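You operate a simulated robot arm through the tools that you are given. There is no shell and no other tool. Be economical: measure what you need, move in short steps, check, and stop when the job is done.

Carry out the task below with a simulated robot arm. There is one attempt and no reset: what you move stays moved.

TASK
Turn the stop knob to 8 mm.

The check looks at the end state, three seconds after you hand in, the way a careful person would. Anything else that was tipped, shoved, dropped, spilled or broken makes it a failure.

THE ROBOT
A 7-joint arm with a two-finger parallel gripper, fixed in place. Base frame: the origin is at the foot of the arm, x ahead of it, y to its left, z up. Lengths are in mm, angles in degrees, forces in N, time in s.
Its first joint turns from -66.0 to 66.0 degrees. Payload 2.5 kg.
The TCP is the grasp point between the finger pads, 23 mm short of the fingertips. In the tool frame z runs along the fingers and y along their closing line. The gripper opens to 94 mm. The fingers are 38 mm wide and 10 mm thick; the gripper's body (54 by 96 mm) begins 39 mm behind the TCP.
Orientation is that of the tool frame in the base frame, as a unit quaternion [x, y, z, w]. With the fingers straight down and closing along the base's y, the tool's x points along the base's -x, its y along +y and its z along -z.

THE INTERFACE
- The arm moves only by the tool move_arm. Its argument "plan" is text: rows parted by semicolons, each of 7 numbers parted by spaces: the shift along the tool's x, y, z in units of 50 mm (1.0 is 50 mm), then the turn, a rotation vector about the tool's x, y, z in units of 6 degrees (1.0 is 6 degrees), then the finger opening in mm, from 0 to 94. In form: x y z rx ry rz grip; .... A call has 1 to 12 rows; each row shifts and turns the commanded pose from where the row before left it, along the tool's axes as they then stand. A call with a number of a shift or a turn outside -1 to 1 is refused whole. Each row takes 0.2 s and may step no farther than 50 mm and 8.6 degrees from the row before; otherwise, or with a gripper value out of range, the whole call is refused. Where a pose cannot be reached the arm comes as near as it can. A force on the tool above 40 N (or 10 N above the force at the start of the call, whichever is more), or a blocked arm, ends the call early, and 0.2 s more pass. The fingers move at their own pace (about 108 mm/s each) and stop on an object; they squeeze with about 23 N. The grip force told is the motor's: it shows also when the fingers shut on nothing. Time passes only in rows, and 0.2 s behind the last, so rows that do not move let the fingers close. It gives the time, the measured TCP pose, the force on the tool (base axes), the opening and the grip force at its end, in the units of the frame above (readings bear some noise).
- Cameras (640 x 400 px; columns grow to the right, rows downward): "scene" is fixed at [108.8, -396.7, 560.4]; the picture's right is [0.90, -0.43, 0.00], its down [-0.18, -0.37, -0.91] and it looks along [0.40, 0.82, -0.42] (base axes); focal length 321 px, centre (320, 200). "wrist" rides on the gripper at [-39, 0, -44] in the tool frame; the picture's right is [0.00, -1.00, 0.00], its down [0.97, 0.00, -0.24] and it looks along [0.24, 0.00, 0.97] (tool axes); focal length 218 px, centre (320, 200). There is no depth. A picture from a camera that has moved, and an enlarged one, comes with that camera's place and axes in the base frame and with its lens.
- snapshot(camera): a new picture of that camera. The clock stands still meanwhile.
- inspect(camera, box): a new picture of the part [left, top, right, bottom] of that camera's present view, enlarged. The clock stands still meanwhile.
- job_done(): hands the job in; it is judged then, once.

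Work in short steps. Places have to be worked out from the pictures, the camera data and where the tool is seen: move nearer, look again, correct. Check each grasp and each placing, and mend what went wrong. You have 90 turns and 46 pictures in all, those below and enlarged ones among them. Open the gripper and draw the arm clear of the work before you hand the job in, unless the task says otherwise; then end with one line.

The tools are called after "Emit:" as name(argument=value, ...) on one line, values as JSON. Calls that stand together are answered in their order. move_arm: Moves the arm, as the interface text tells. Its arguments: {"type":"object","properties":{"plan":{"type":"string"}},"required":["plan"]} The other tools are called the same way: snapshot (camera) takes a picture; inspect (camera, box) takes an enlarged picture of a part of a camera's view; job_done () hands the job in.

At the start:

```text
time_s: 0.0
position: [338.6, 234.2, 293.4]
tcp_rot: [0.001, 1.0, -0.001, 0.0]
ft_force: [-0.4, -0.6, 0.5]
width: 94.0
finger_force: 0.1
```

scene: 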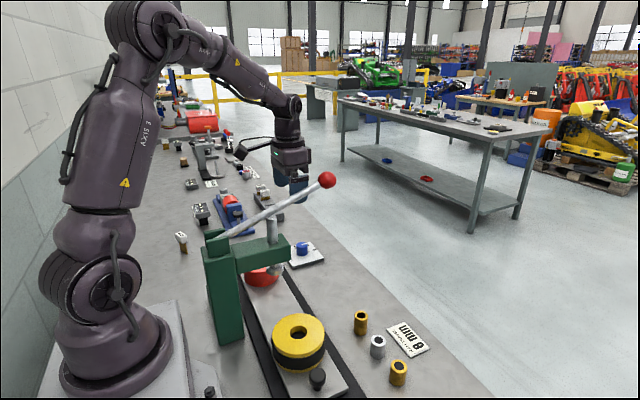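
wrist: 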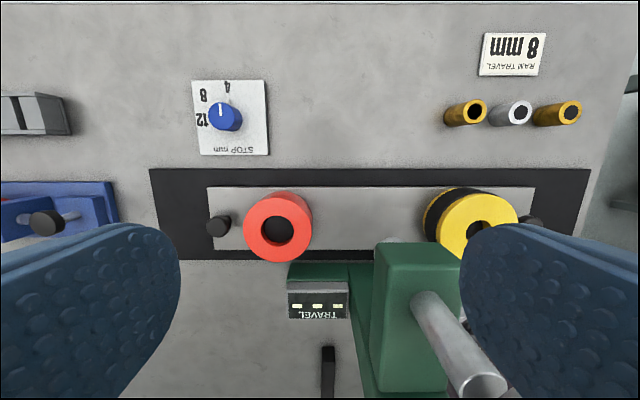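

I start by enlarging the knob plate to read its scale and pointer.

Emit:
inspect(camera="wrist", box=[180, 65, 290, 165])

Emit:
inspect(camera="scene", box=[260, 220, 350, 280])

```text
4.00 times, centred on (235, 115) of wrist
camera zoom: at [377.2, 234.4, 335.9], right [0.0, -1.0, 0.0], down [-0.97, 0.0, 0.24], along [-0.24, 0.0, -0.97], focal length 873 px, centre (660, 540)
```

zoom: 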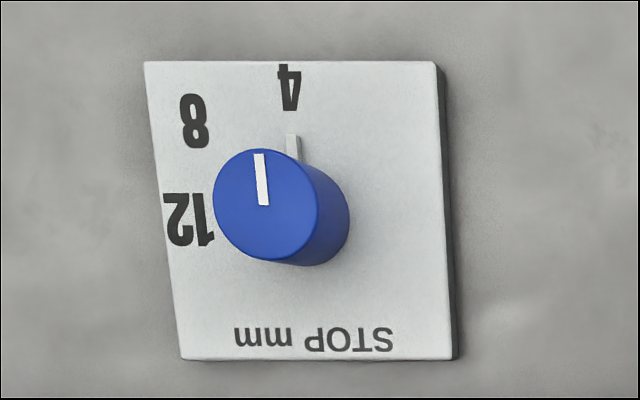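

```text
6.67 times, centred on (305, 250) of scene
camera zoom: at [108.8, -396.7, 560.4], right [0.9, -0.43, 0.0], down [-0.18, -0.37, -0.91], along [0.4, 0.82, -0.42], focal length 2138 px, centre (420, -133)
```

zoom: 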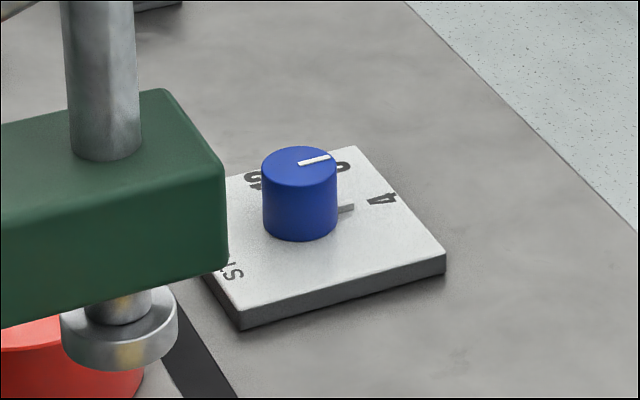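

The pointer stands at 4, pointing along +x. 8 lies roughly 45° from it toward +y. I put the knob at about (409, 348), so I move above it for a better view.

Emit:
move_arm(plan="-0.47 0.76 0.3 0 0 0 94; -0.47 0.76 0.3 0 0 0 94; -0.47 0.76 0.3 0 0 0 94; 0 0 0.5 0 0 0 94; 0 0 0 0 0 0 94")

Emit:
snapshot(camera="wrist")

Emit:
snapshot(camera="scene")

```text
time_s: 1.2
position: [411.3, 346.6, 223.7]
tcp_rot: [0.0, 1.0, 0.001, -0.001]
ft_force: [0.9, 0.5, -0.6]
width: 94.0
finger_force: 0.1
```

```text
41 pictures are left
camera wrist: at [449.1, 348.5, 266.4], right [0.0, -1.0, 0.0], down [-0.97, 0.0, 0.24], along [-0.24, 0.0, -0.97], focal length 218 px, centre (320, 200)
```

wrist: 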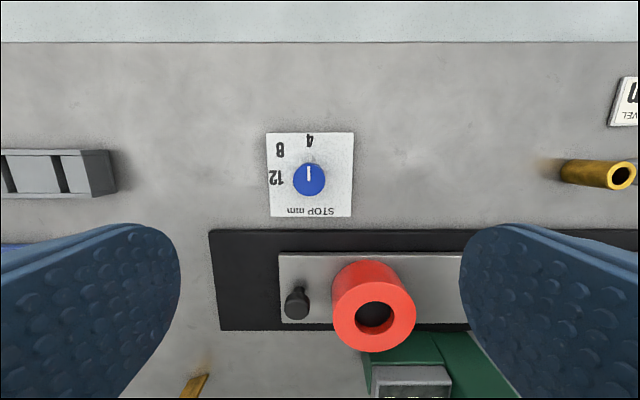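

```text
40 pictures are left
```

scene: 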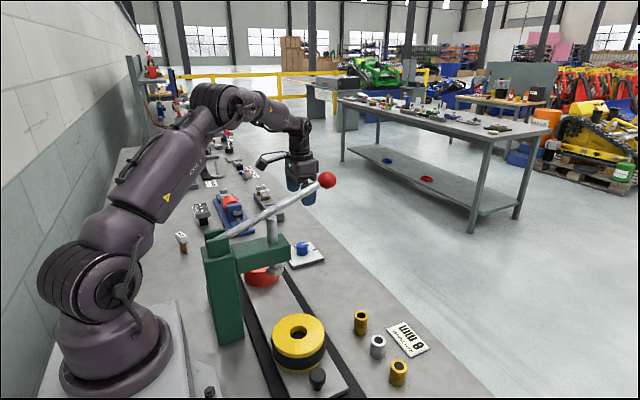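

From the two views the knob is near (416, 358). I centre on it and come down partway.

Emit:
move_arm(plan="-0.1 0.2 0.6 0 0 0 80; 0 0 0.8 0 0 0 70; 0 0 0 0 0 0 70")

Emit:
snapshot(camera="wrist")

Emit:
inspect(camera="scene", box=[240, 170, 360, 270])

```text
time_s: 2.0
position: [413.4, 358.3, 152.4]
tcp_rot: [0.0, 1.0, 0.0, 0.0]
ft_force: [1.0, 0.6, -0.5]
width: 69.9
finger_force: 0.1
```

```text
39 pictures are left
camera wrist: at [451.7, 359.0, 195.2], right [0.0, -1.0, 0.0], down [-0.97, 0.0, 0.24], along [-0.24, 0.0, -0.97], focal length 218 px, centre (320, 200)
```

wrist: 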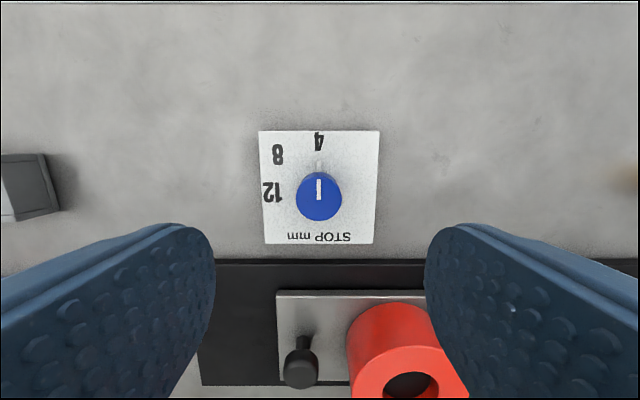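

```text
4.00 times, centred on (300, 220) of scene
camera zoom: at [108.8, -396.7, 560.4], right [0.9, -0.43, 0.0], down [-0.18, -0.37, -0.91], along [0.4, 0.82, -0.42], focal length 1283 px, centre (400, 120)
```

zoom: 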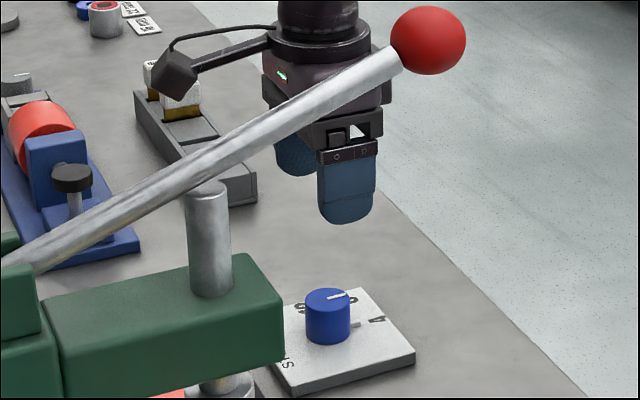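

The knob is centred in y and its axis is some 6–9 mm further in +x. I shift a little and come down 45 mm more, to a height that leaves clear room above it.

Emit:
move_arm(plan="-0.14 0 0.5 0 0 0 70; 0 0 0.4 0 0 0 70; 0 0 0 0 0 0 70")

Emit:
snapshot(camera="wrist")

Emit:
inspect(camera="scene", box=[260, 190, 350, 280])

```text
time_s: 2.8
position: [423.2, 358.4, 107.3]
tcp_rot: [0.001, 1.0, 0.0, 0.0]
ft_force: [-0.5, 0.7, 0.9]
width: 70.3
finger_force: 0.1
```

```text
37 pictures are left
camera wrist: at [460.1, 359.1, 150.3], right [0.0, -1.0, 0.0], down [-0.97, 0.0, 0.24], along [-0.24, 0.0, -0.97], focal length 218 px, centre (320, 200)
```

wrist: 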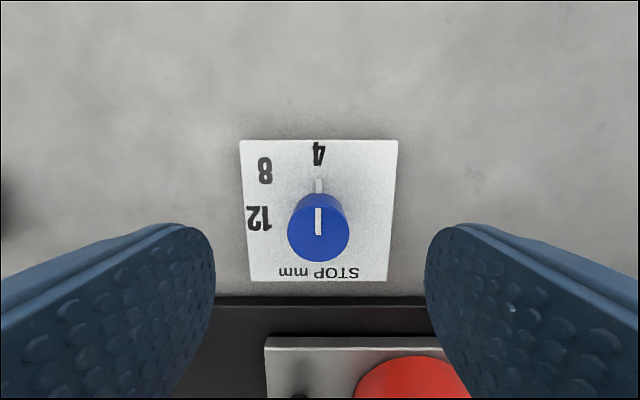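

```text
4.44 times, centred on (305, 235) of scene
camera zoom: at [108.8, -396.7, 560.4], right [0.9, -0.43, 0.0], down [-0.18, -0.37, -0.91], along [0.4, 0.82, -0.42], focal length 1425 px, centre (387, 44)
```

zoom: 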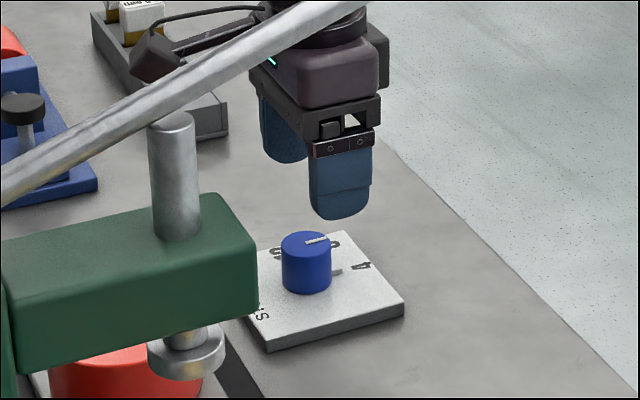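

The knob top is at roughly z = 50 and is aligned within about 2 mm. I lower another 30 mm with the fingers spread around it, then look.

Emit:
move_arm(plan="0.03 0 0.3 0 0 0 70; 0 0 0.3 0 0 0 70; 0 0 0 0 0 0 70")

Emit:
snapshot(camera="wrist")

Emit:
inspect(camera="scene", box=[260, 190, 350, 280])

```text
time_s: 3.6
position: [420.6, 358.7, 76.3]
tcp_rot: [0.0, 1.0, 0.0, 0.0]
ft_force: [0.2, 0.6, 0.6]
width: 70.1
finger_force: 0.1
```

```text
35 pictures are left
camera wrist: at [457.8, 358.6, 119.7], right [0.0, -1.0, 0.0], down [-0.97, 0.0, 0.24], along [-0.24, 0.0, -0.97], focal length 218 px, centre (320, 200)
```

wrist: 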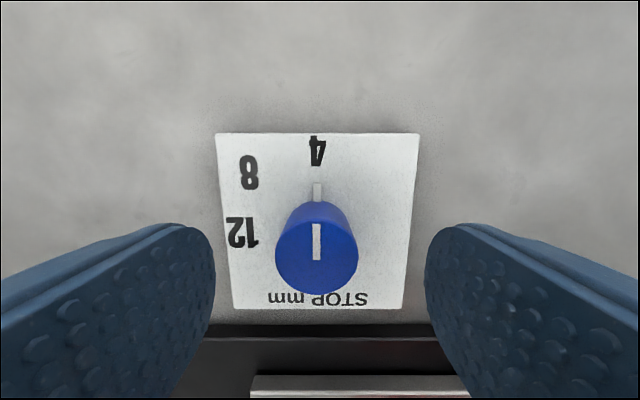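

```text
4.44 times, centred on (305, 235) of scene
camera zoom: at [108.8, -396.7, 560.4], right [0.9, -0.43, 0.0], down [-0.18, -0.37, -0.91], along [0.4, 0.82, -0.42], focal length 1425 px, centre (387, 44)
```

zoom: 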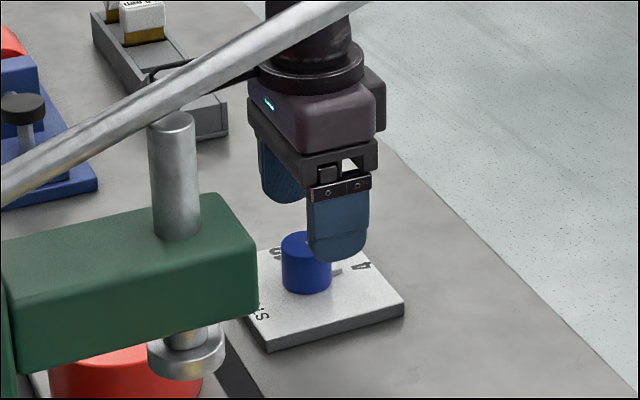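

The knob top is at z ≈ 40–45 and the fingertips are at 53. I shift 3 mm in −x and go down in small steps.

Emit:
move_arm(plan="0.06 0.02 0.15 0 0 0 70; 0 0 0.15 0 0 0 70; 0 0 0 0 0 0 70")

Emit:
snapshot(camera="wrist")

Emit:
inspect(camera="scene", box=[260, 190, 350, 280])

```text
time_s: 4.4
position: [416.4, 361.7, 62.9]
tcp_rot: [0.0, 1.0, 0.0, 0.0]
ft_force: [-1.1, 0.1, 0.1]
width: 69.7
finger_force: 0.1
```

```text
33 pictures are left
camera wrist: at [455.1, 360.0, 105.3], right [0.0, -1.0, 0.0], down [-0.97, 0.0, 0.24], along [-0.24, 0.0, -0.97], focal length 218 px, centre (320, 200)
```

wrist: 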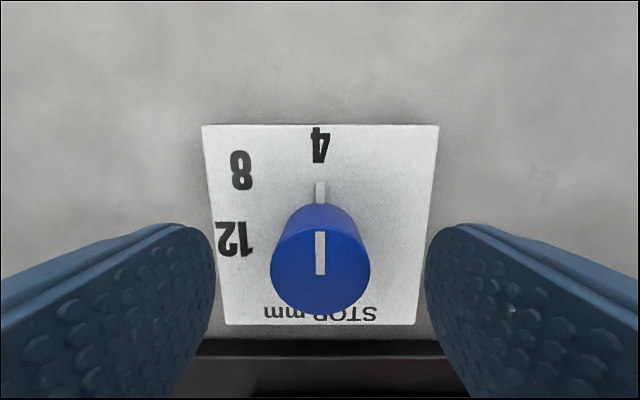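

```text
4.44 times, centred on (305, 235) of scene
camera zoom: at [108.8, -396.7, 560.4], right [0.9, -0.43, 0.0], down [-0.18, -0.37, -0.91], along [0.4, 0.82, -0.42], focal length 1425 px, centre (387, 44)
```

zoom: 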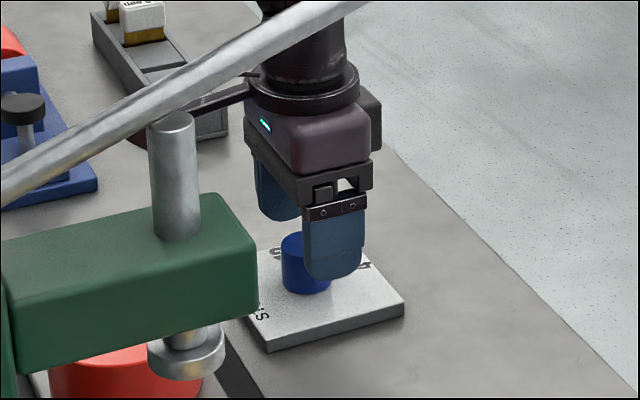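

The axis now lines up: knob at about (417, 360), top at about z = 43, fingertips at 40. I go down about 12 mm more, watching the force.

Emit:
move_arm(plan="0 0 0.12 0 0 0 70; 0 0 0.12 0 0 0 70; 0 0 0 0 0 0 70")

Emit:
inspect(camera="scene", box=[260, 190, 350, 280])

Emit:
snapshot(camera="wrist")

```text
time_s: 5.2
position: [417.3, 360.2, 49.5]
tcp_rot: [0.001, 1.0, 0.001, 0.0]
ft_force: [-0.7, 0.5, -1.1]
width: 70.2
finger_force: 0.1
```

```text
4.44 times, centred on (305, 235) of scene
camera zoom: at [108.8, -396.7, 560.4], right [0.9, -0.43, 0.0], down [-0.18, -0.37, -0.91], along [0.4, 0.82, -0.42], focal length 1425 px, centre (387, 44)
```

zoom: 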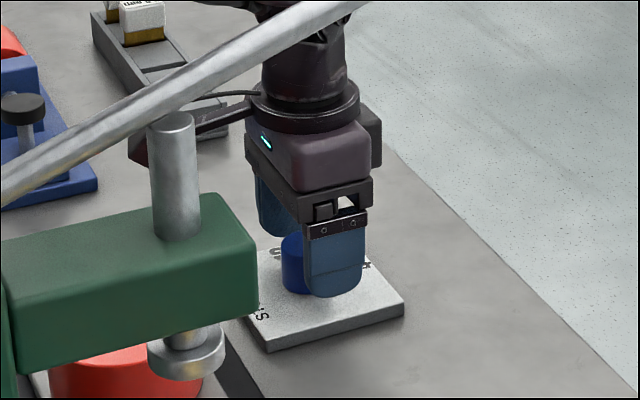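

```text
30 pictures are left
camera wrist: at [455.0, 359.5, 92.9], right [0.0, -1.0, 0.0], down [-0.97, 0.0, 0.24], along [-0.24, 0.0, -0.97], focal length 218 px, centre (320, 200)
```

wrist: 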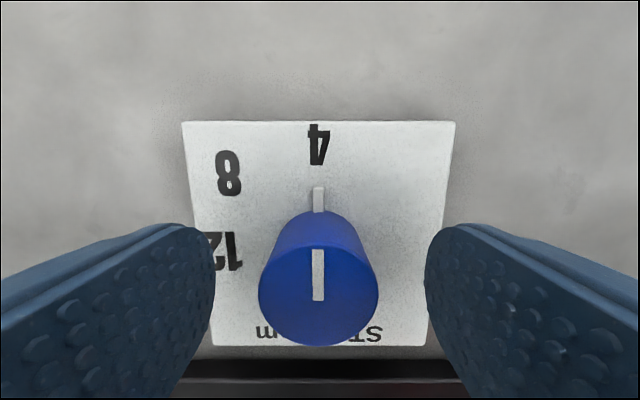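

The fingers straddle the knob with about 15 mm of overlap, and the wrist view agrees with the alignment. I go down 3 mm and close.

Emit:
move_arm(plan="0 0 0.06 0 0 0 60; 0 0 0 0 0 0 40; 0 0 0 0 0 0 25; 0 0 0 0 0 0 20; 0 0 0 0 0 0 20")

Emit:
snapshot(camera="wrist")

```text
time_s: 6.4
position: [417.1, 359.1, 46.5]
tcp_rot: [0.0, 1.0, 0.001, 0.001]
ft_force: [5.5, 10.5, -6.2]
width: 33.8
finger_force: 44.7
```

```text
29 pictures are left
camera wrist: at [455.0, 359.9, 89.9], right [0.0, -1.0, 0.0], down [-0.97, 0.0, 0.24], along [-0.24, 0.0, -0.97], focal length 218 px, centre (320, 200)
```

wrist: 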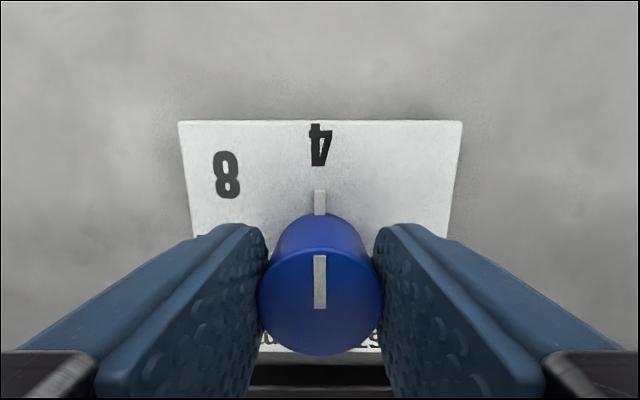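

The grip is firm at 33.8 mm. I ease 1 mm toward +y to relieve the side force and turn 18° counter-clockwise seen from above.

Emit:
move_arm(plan="0 0.02 0 0 0 0 20; 0 0 0 0 0 -1 20; 0 0 0 0 0 -1 20; 0 0 0 0 0 -1 20; 0 0 0 0 0 0 20")

Emit:
snapshot(camera="wrist")

```text
time_s: 7.6
position: [416.8, 359.6, 46.4]
tcp_rot: [-0.156, 0.988, 0.001, 0.0]
ft_force: [13.9, 21.1, -30.5]
width: 33.6
finger_force: 44.7
```

```text
28 pictures are left
camera wrist: at [453.0, 372.7, 90.0], right [0.31, -0.95, 0.0], down [-0.92, -0.3, 0.24], along [-0.23, -0.07, -0.97], focal length 218 px, centre (320, 200)
```

wrist: 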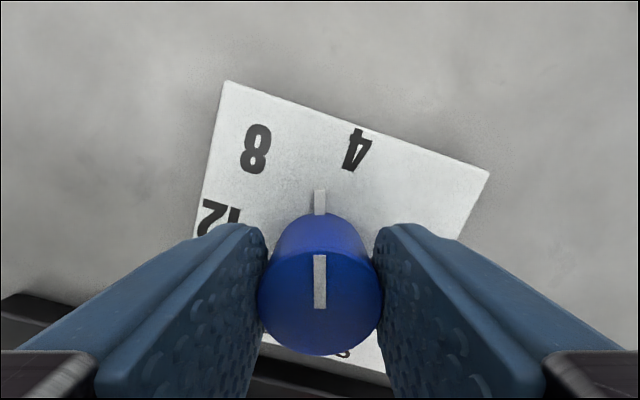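

The knob follows and the plate stays put, but side and vertical forces have grown. I test a small shift back in −y with a 0.5 mm rise to relieve them before going on.

Emit:
move_arm(plan="0 -0.03 -0.01 0 0 0 20; 0 0 0 0 0 0 20")

```text
time_s: 8.2
position: [417.7, 359.9, 46.6]
tcp_rot: [-0.157, 0.988, 0.001, 0.0]
ft_force: [7.3, 24.2, -34.0]
width: 33.7
finger_force: 44.9
```

The forces are from built-up strain, so I open slightly to release it and read where the free pose sits.

Emit:
move_arm(plan="0 0 0 0 0 0 50; 0 0 0 0 0 0 50; 0 0 0 0 0 0 50")

Emit:
inspect(camera="wrist", box=[180, 60, 500, 380])

```text
time_s: 9.0
position: [417.9, 359.1, 47.9]
tcp_rot: [-0.157, 0.988, 0.0, 0.0]
ft_force: [-0.3, 0.3, -0.3]
width: 50.3
finger_force: 0.0
```

```text
1.25 times, centred on (340, 220) of wrist
camera zoom: at [454.1, 371.3, 91.5], right [0.31, -0.95, 0.0], down [-0.92, -0.3, 0.24], along [-0.23, -0.07, -0.97], focal length 273 px, centre (295, 175)
```

zoom: 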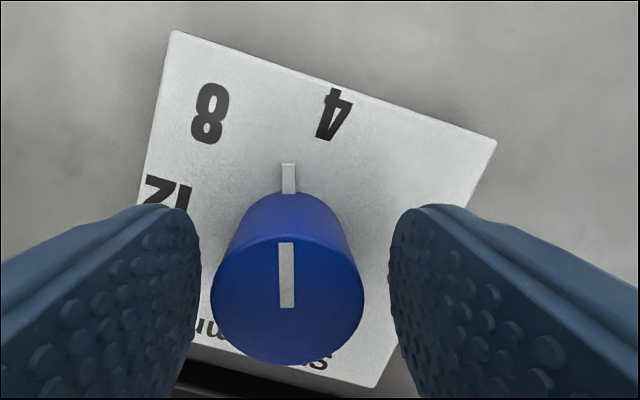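

The knob held at 18°. It sits about 1.5–2 mm to the +tool-y side of the gripper's middle, so I correct that and regrip.

Emit:
move_arm(plan="0 0.035 0.02 0 0 0 50; 0 0 0 0 0 0 30; 0 0 0 0 0 0 28; 0 0 0 0 0 0 28")

```text
time_s: 10.0
position: [417.3, 361.0, 47.2]
tcp_rot: [-0.157, 0.988, -0.001, -0.001]
ft_force: [-3.4, -6.8, 2.6]
width: 33.7
finger_force: 44.3
```

Strain is low now. I turn 18° more.

Emit:
move_arm(plan="0 0 0 0 0 -1 28; 0 0 0 0 0 -1 28; 0 0 0 0 0 -1 28; 0 0 0 0 0 0 28")

Emit:
snapshot(camera="wrist")

```text
time_s: 11.0
position: [417.5, 361.2, 47.1]
tcp_rot: [-0.31, 0.951, 0.0, -0.001]
ft_force: [-17.4, -12.3, 13.2]
width: 33.8
finger_force: 45.1
```

```text
26 pictures are left
camera wrist: at [447.6, 384.5, 90.0], right [0.59, -0.81, 0.0], down [-0.78, -0.57, 0.24], along [-0.2, -0.14, -0.97], focal length 218 px, centre (320, 200)
```

wrist: 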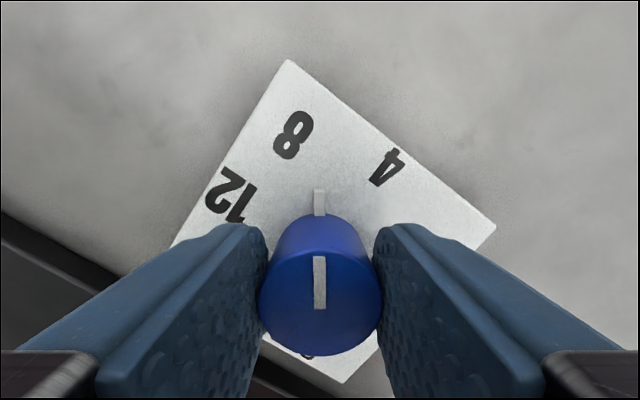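

The knob is at 36°. The labels work out to 4 ≈ 0°, 12 ≈ 90–93° and 8 ≈ 46–49°. I turn about 10° more and check.

Emit:
move_arm(plan="0 0 0 0 0 -0.8 28; 0 0 0 0 0 -0.8 28; 0 0 0 0 0 0 28")

Emit:
inspect(camera="wrist", box=[180, 60, 500, 380])

```text
time_s: 11.8
position: [416.6, 361.7, 47.3]
tcp_rot: [-0.389, 0.921, 0.0, -0.002]
ft_force: [-14.9, -0.2, 6.9]
width: 33.8
finger_force: 44.8
```

```text
1.25 times, centred on (340, 220) of wrist
camera zoom: at [443.0, 389.7, 90.0], right [0.72, -0.7, 0.0], down [-0.68, -0.69, 0.24], along [-0.17, -0.17, -0.97], focal length 273 px, centre (295, 175)
```

zoom: 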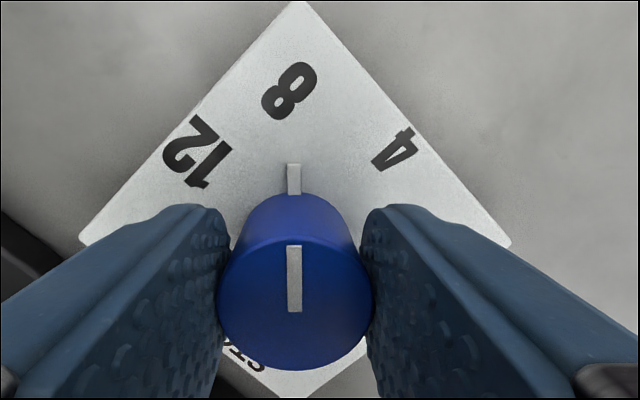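

The pointer, tab and the 8 line up, midway between 4 and 12. I release gently and check whether the knob moves back.

Emit:
move_arm(plan="0 0 0 0 0 0 50; 0 0 0 0 0 0 70; 0 0 -0.3 0 0 0 70; 0 0 -0.7 0 0 0 70; 0 0 -1 0 0 0 70; 0 0 -0.6 0 0 0 70; 0 0 0 0 0 0 70")

Emit:
snapshot(camera="wrist")

Emit:
snapshot(camera="scene")

```text
time_s: 13.4
position: [416.7, 362.4, 178.3]
tcp_rot: [-0.387, 0.922, 0.0, 0.0]
ft_force: [0.2, 0.0, 0.1]
width: 70.1
finger_force: 0.0
```

```text
24 pictures are left
camera wrist: at [442.7, 390.2, 220.9], right [0.71, -0.7, 0.0], down [-0.68, -0.69, 0.24], along [-0.17, -0.17, -0.97], focal length 218 px, centre (320, 200)
```

wrist: 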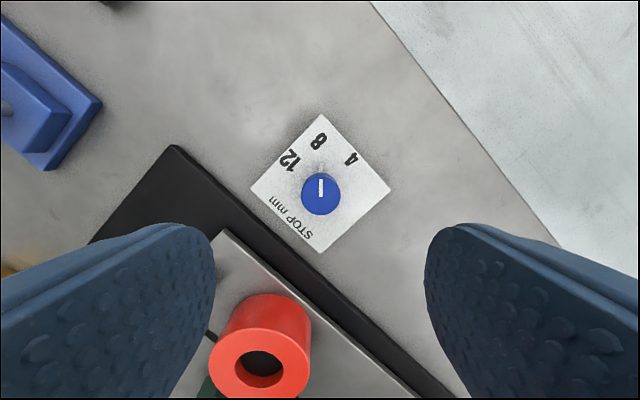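

```text
23 pictures are left
```

scene: 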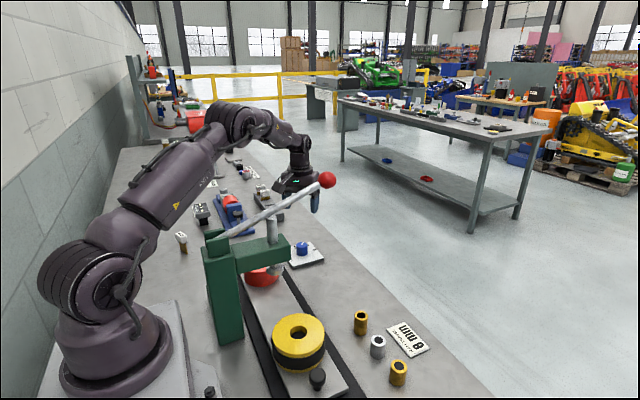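

Emit:
inspect(camera="wrist", box=[240, 100, 400, 260])

```text
2.50 times, centred on (320, 180) of wrist
camera zoom: at [442.7, 390.2, 220.9], right [0.71, -0.7, 0.0], down [-0.68, -0.69, 0.24], along [-0.17, -0.17, -0.97], focal length 546 px, centre (320, 250)
```

zoom: 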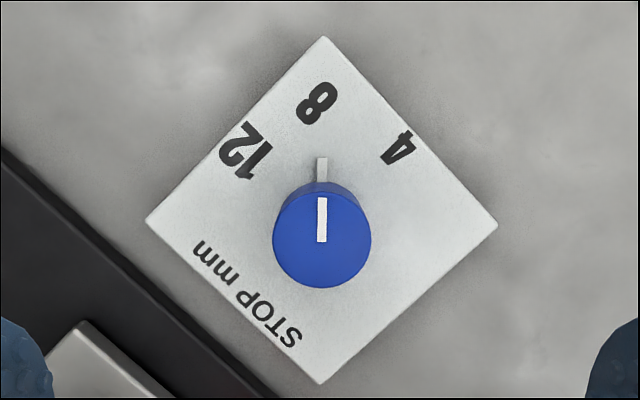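

The knob now points to 8 on the STOP mm scale. It sits midway between 4 and 12, within about 2–3° of the printed 8, and it held there after I let go. The gripper is open and clear, and nothing else has moved.

Emit:
job_done()

```text
The job is handed in.
```

I turned the stop knob from 4 to 8 mm; it points within about 2–3° of the printed 8, the gripper is open and clear, and I saw nothing else disturbed.
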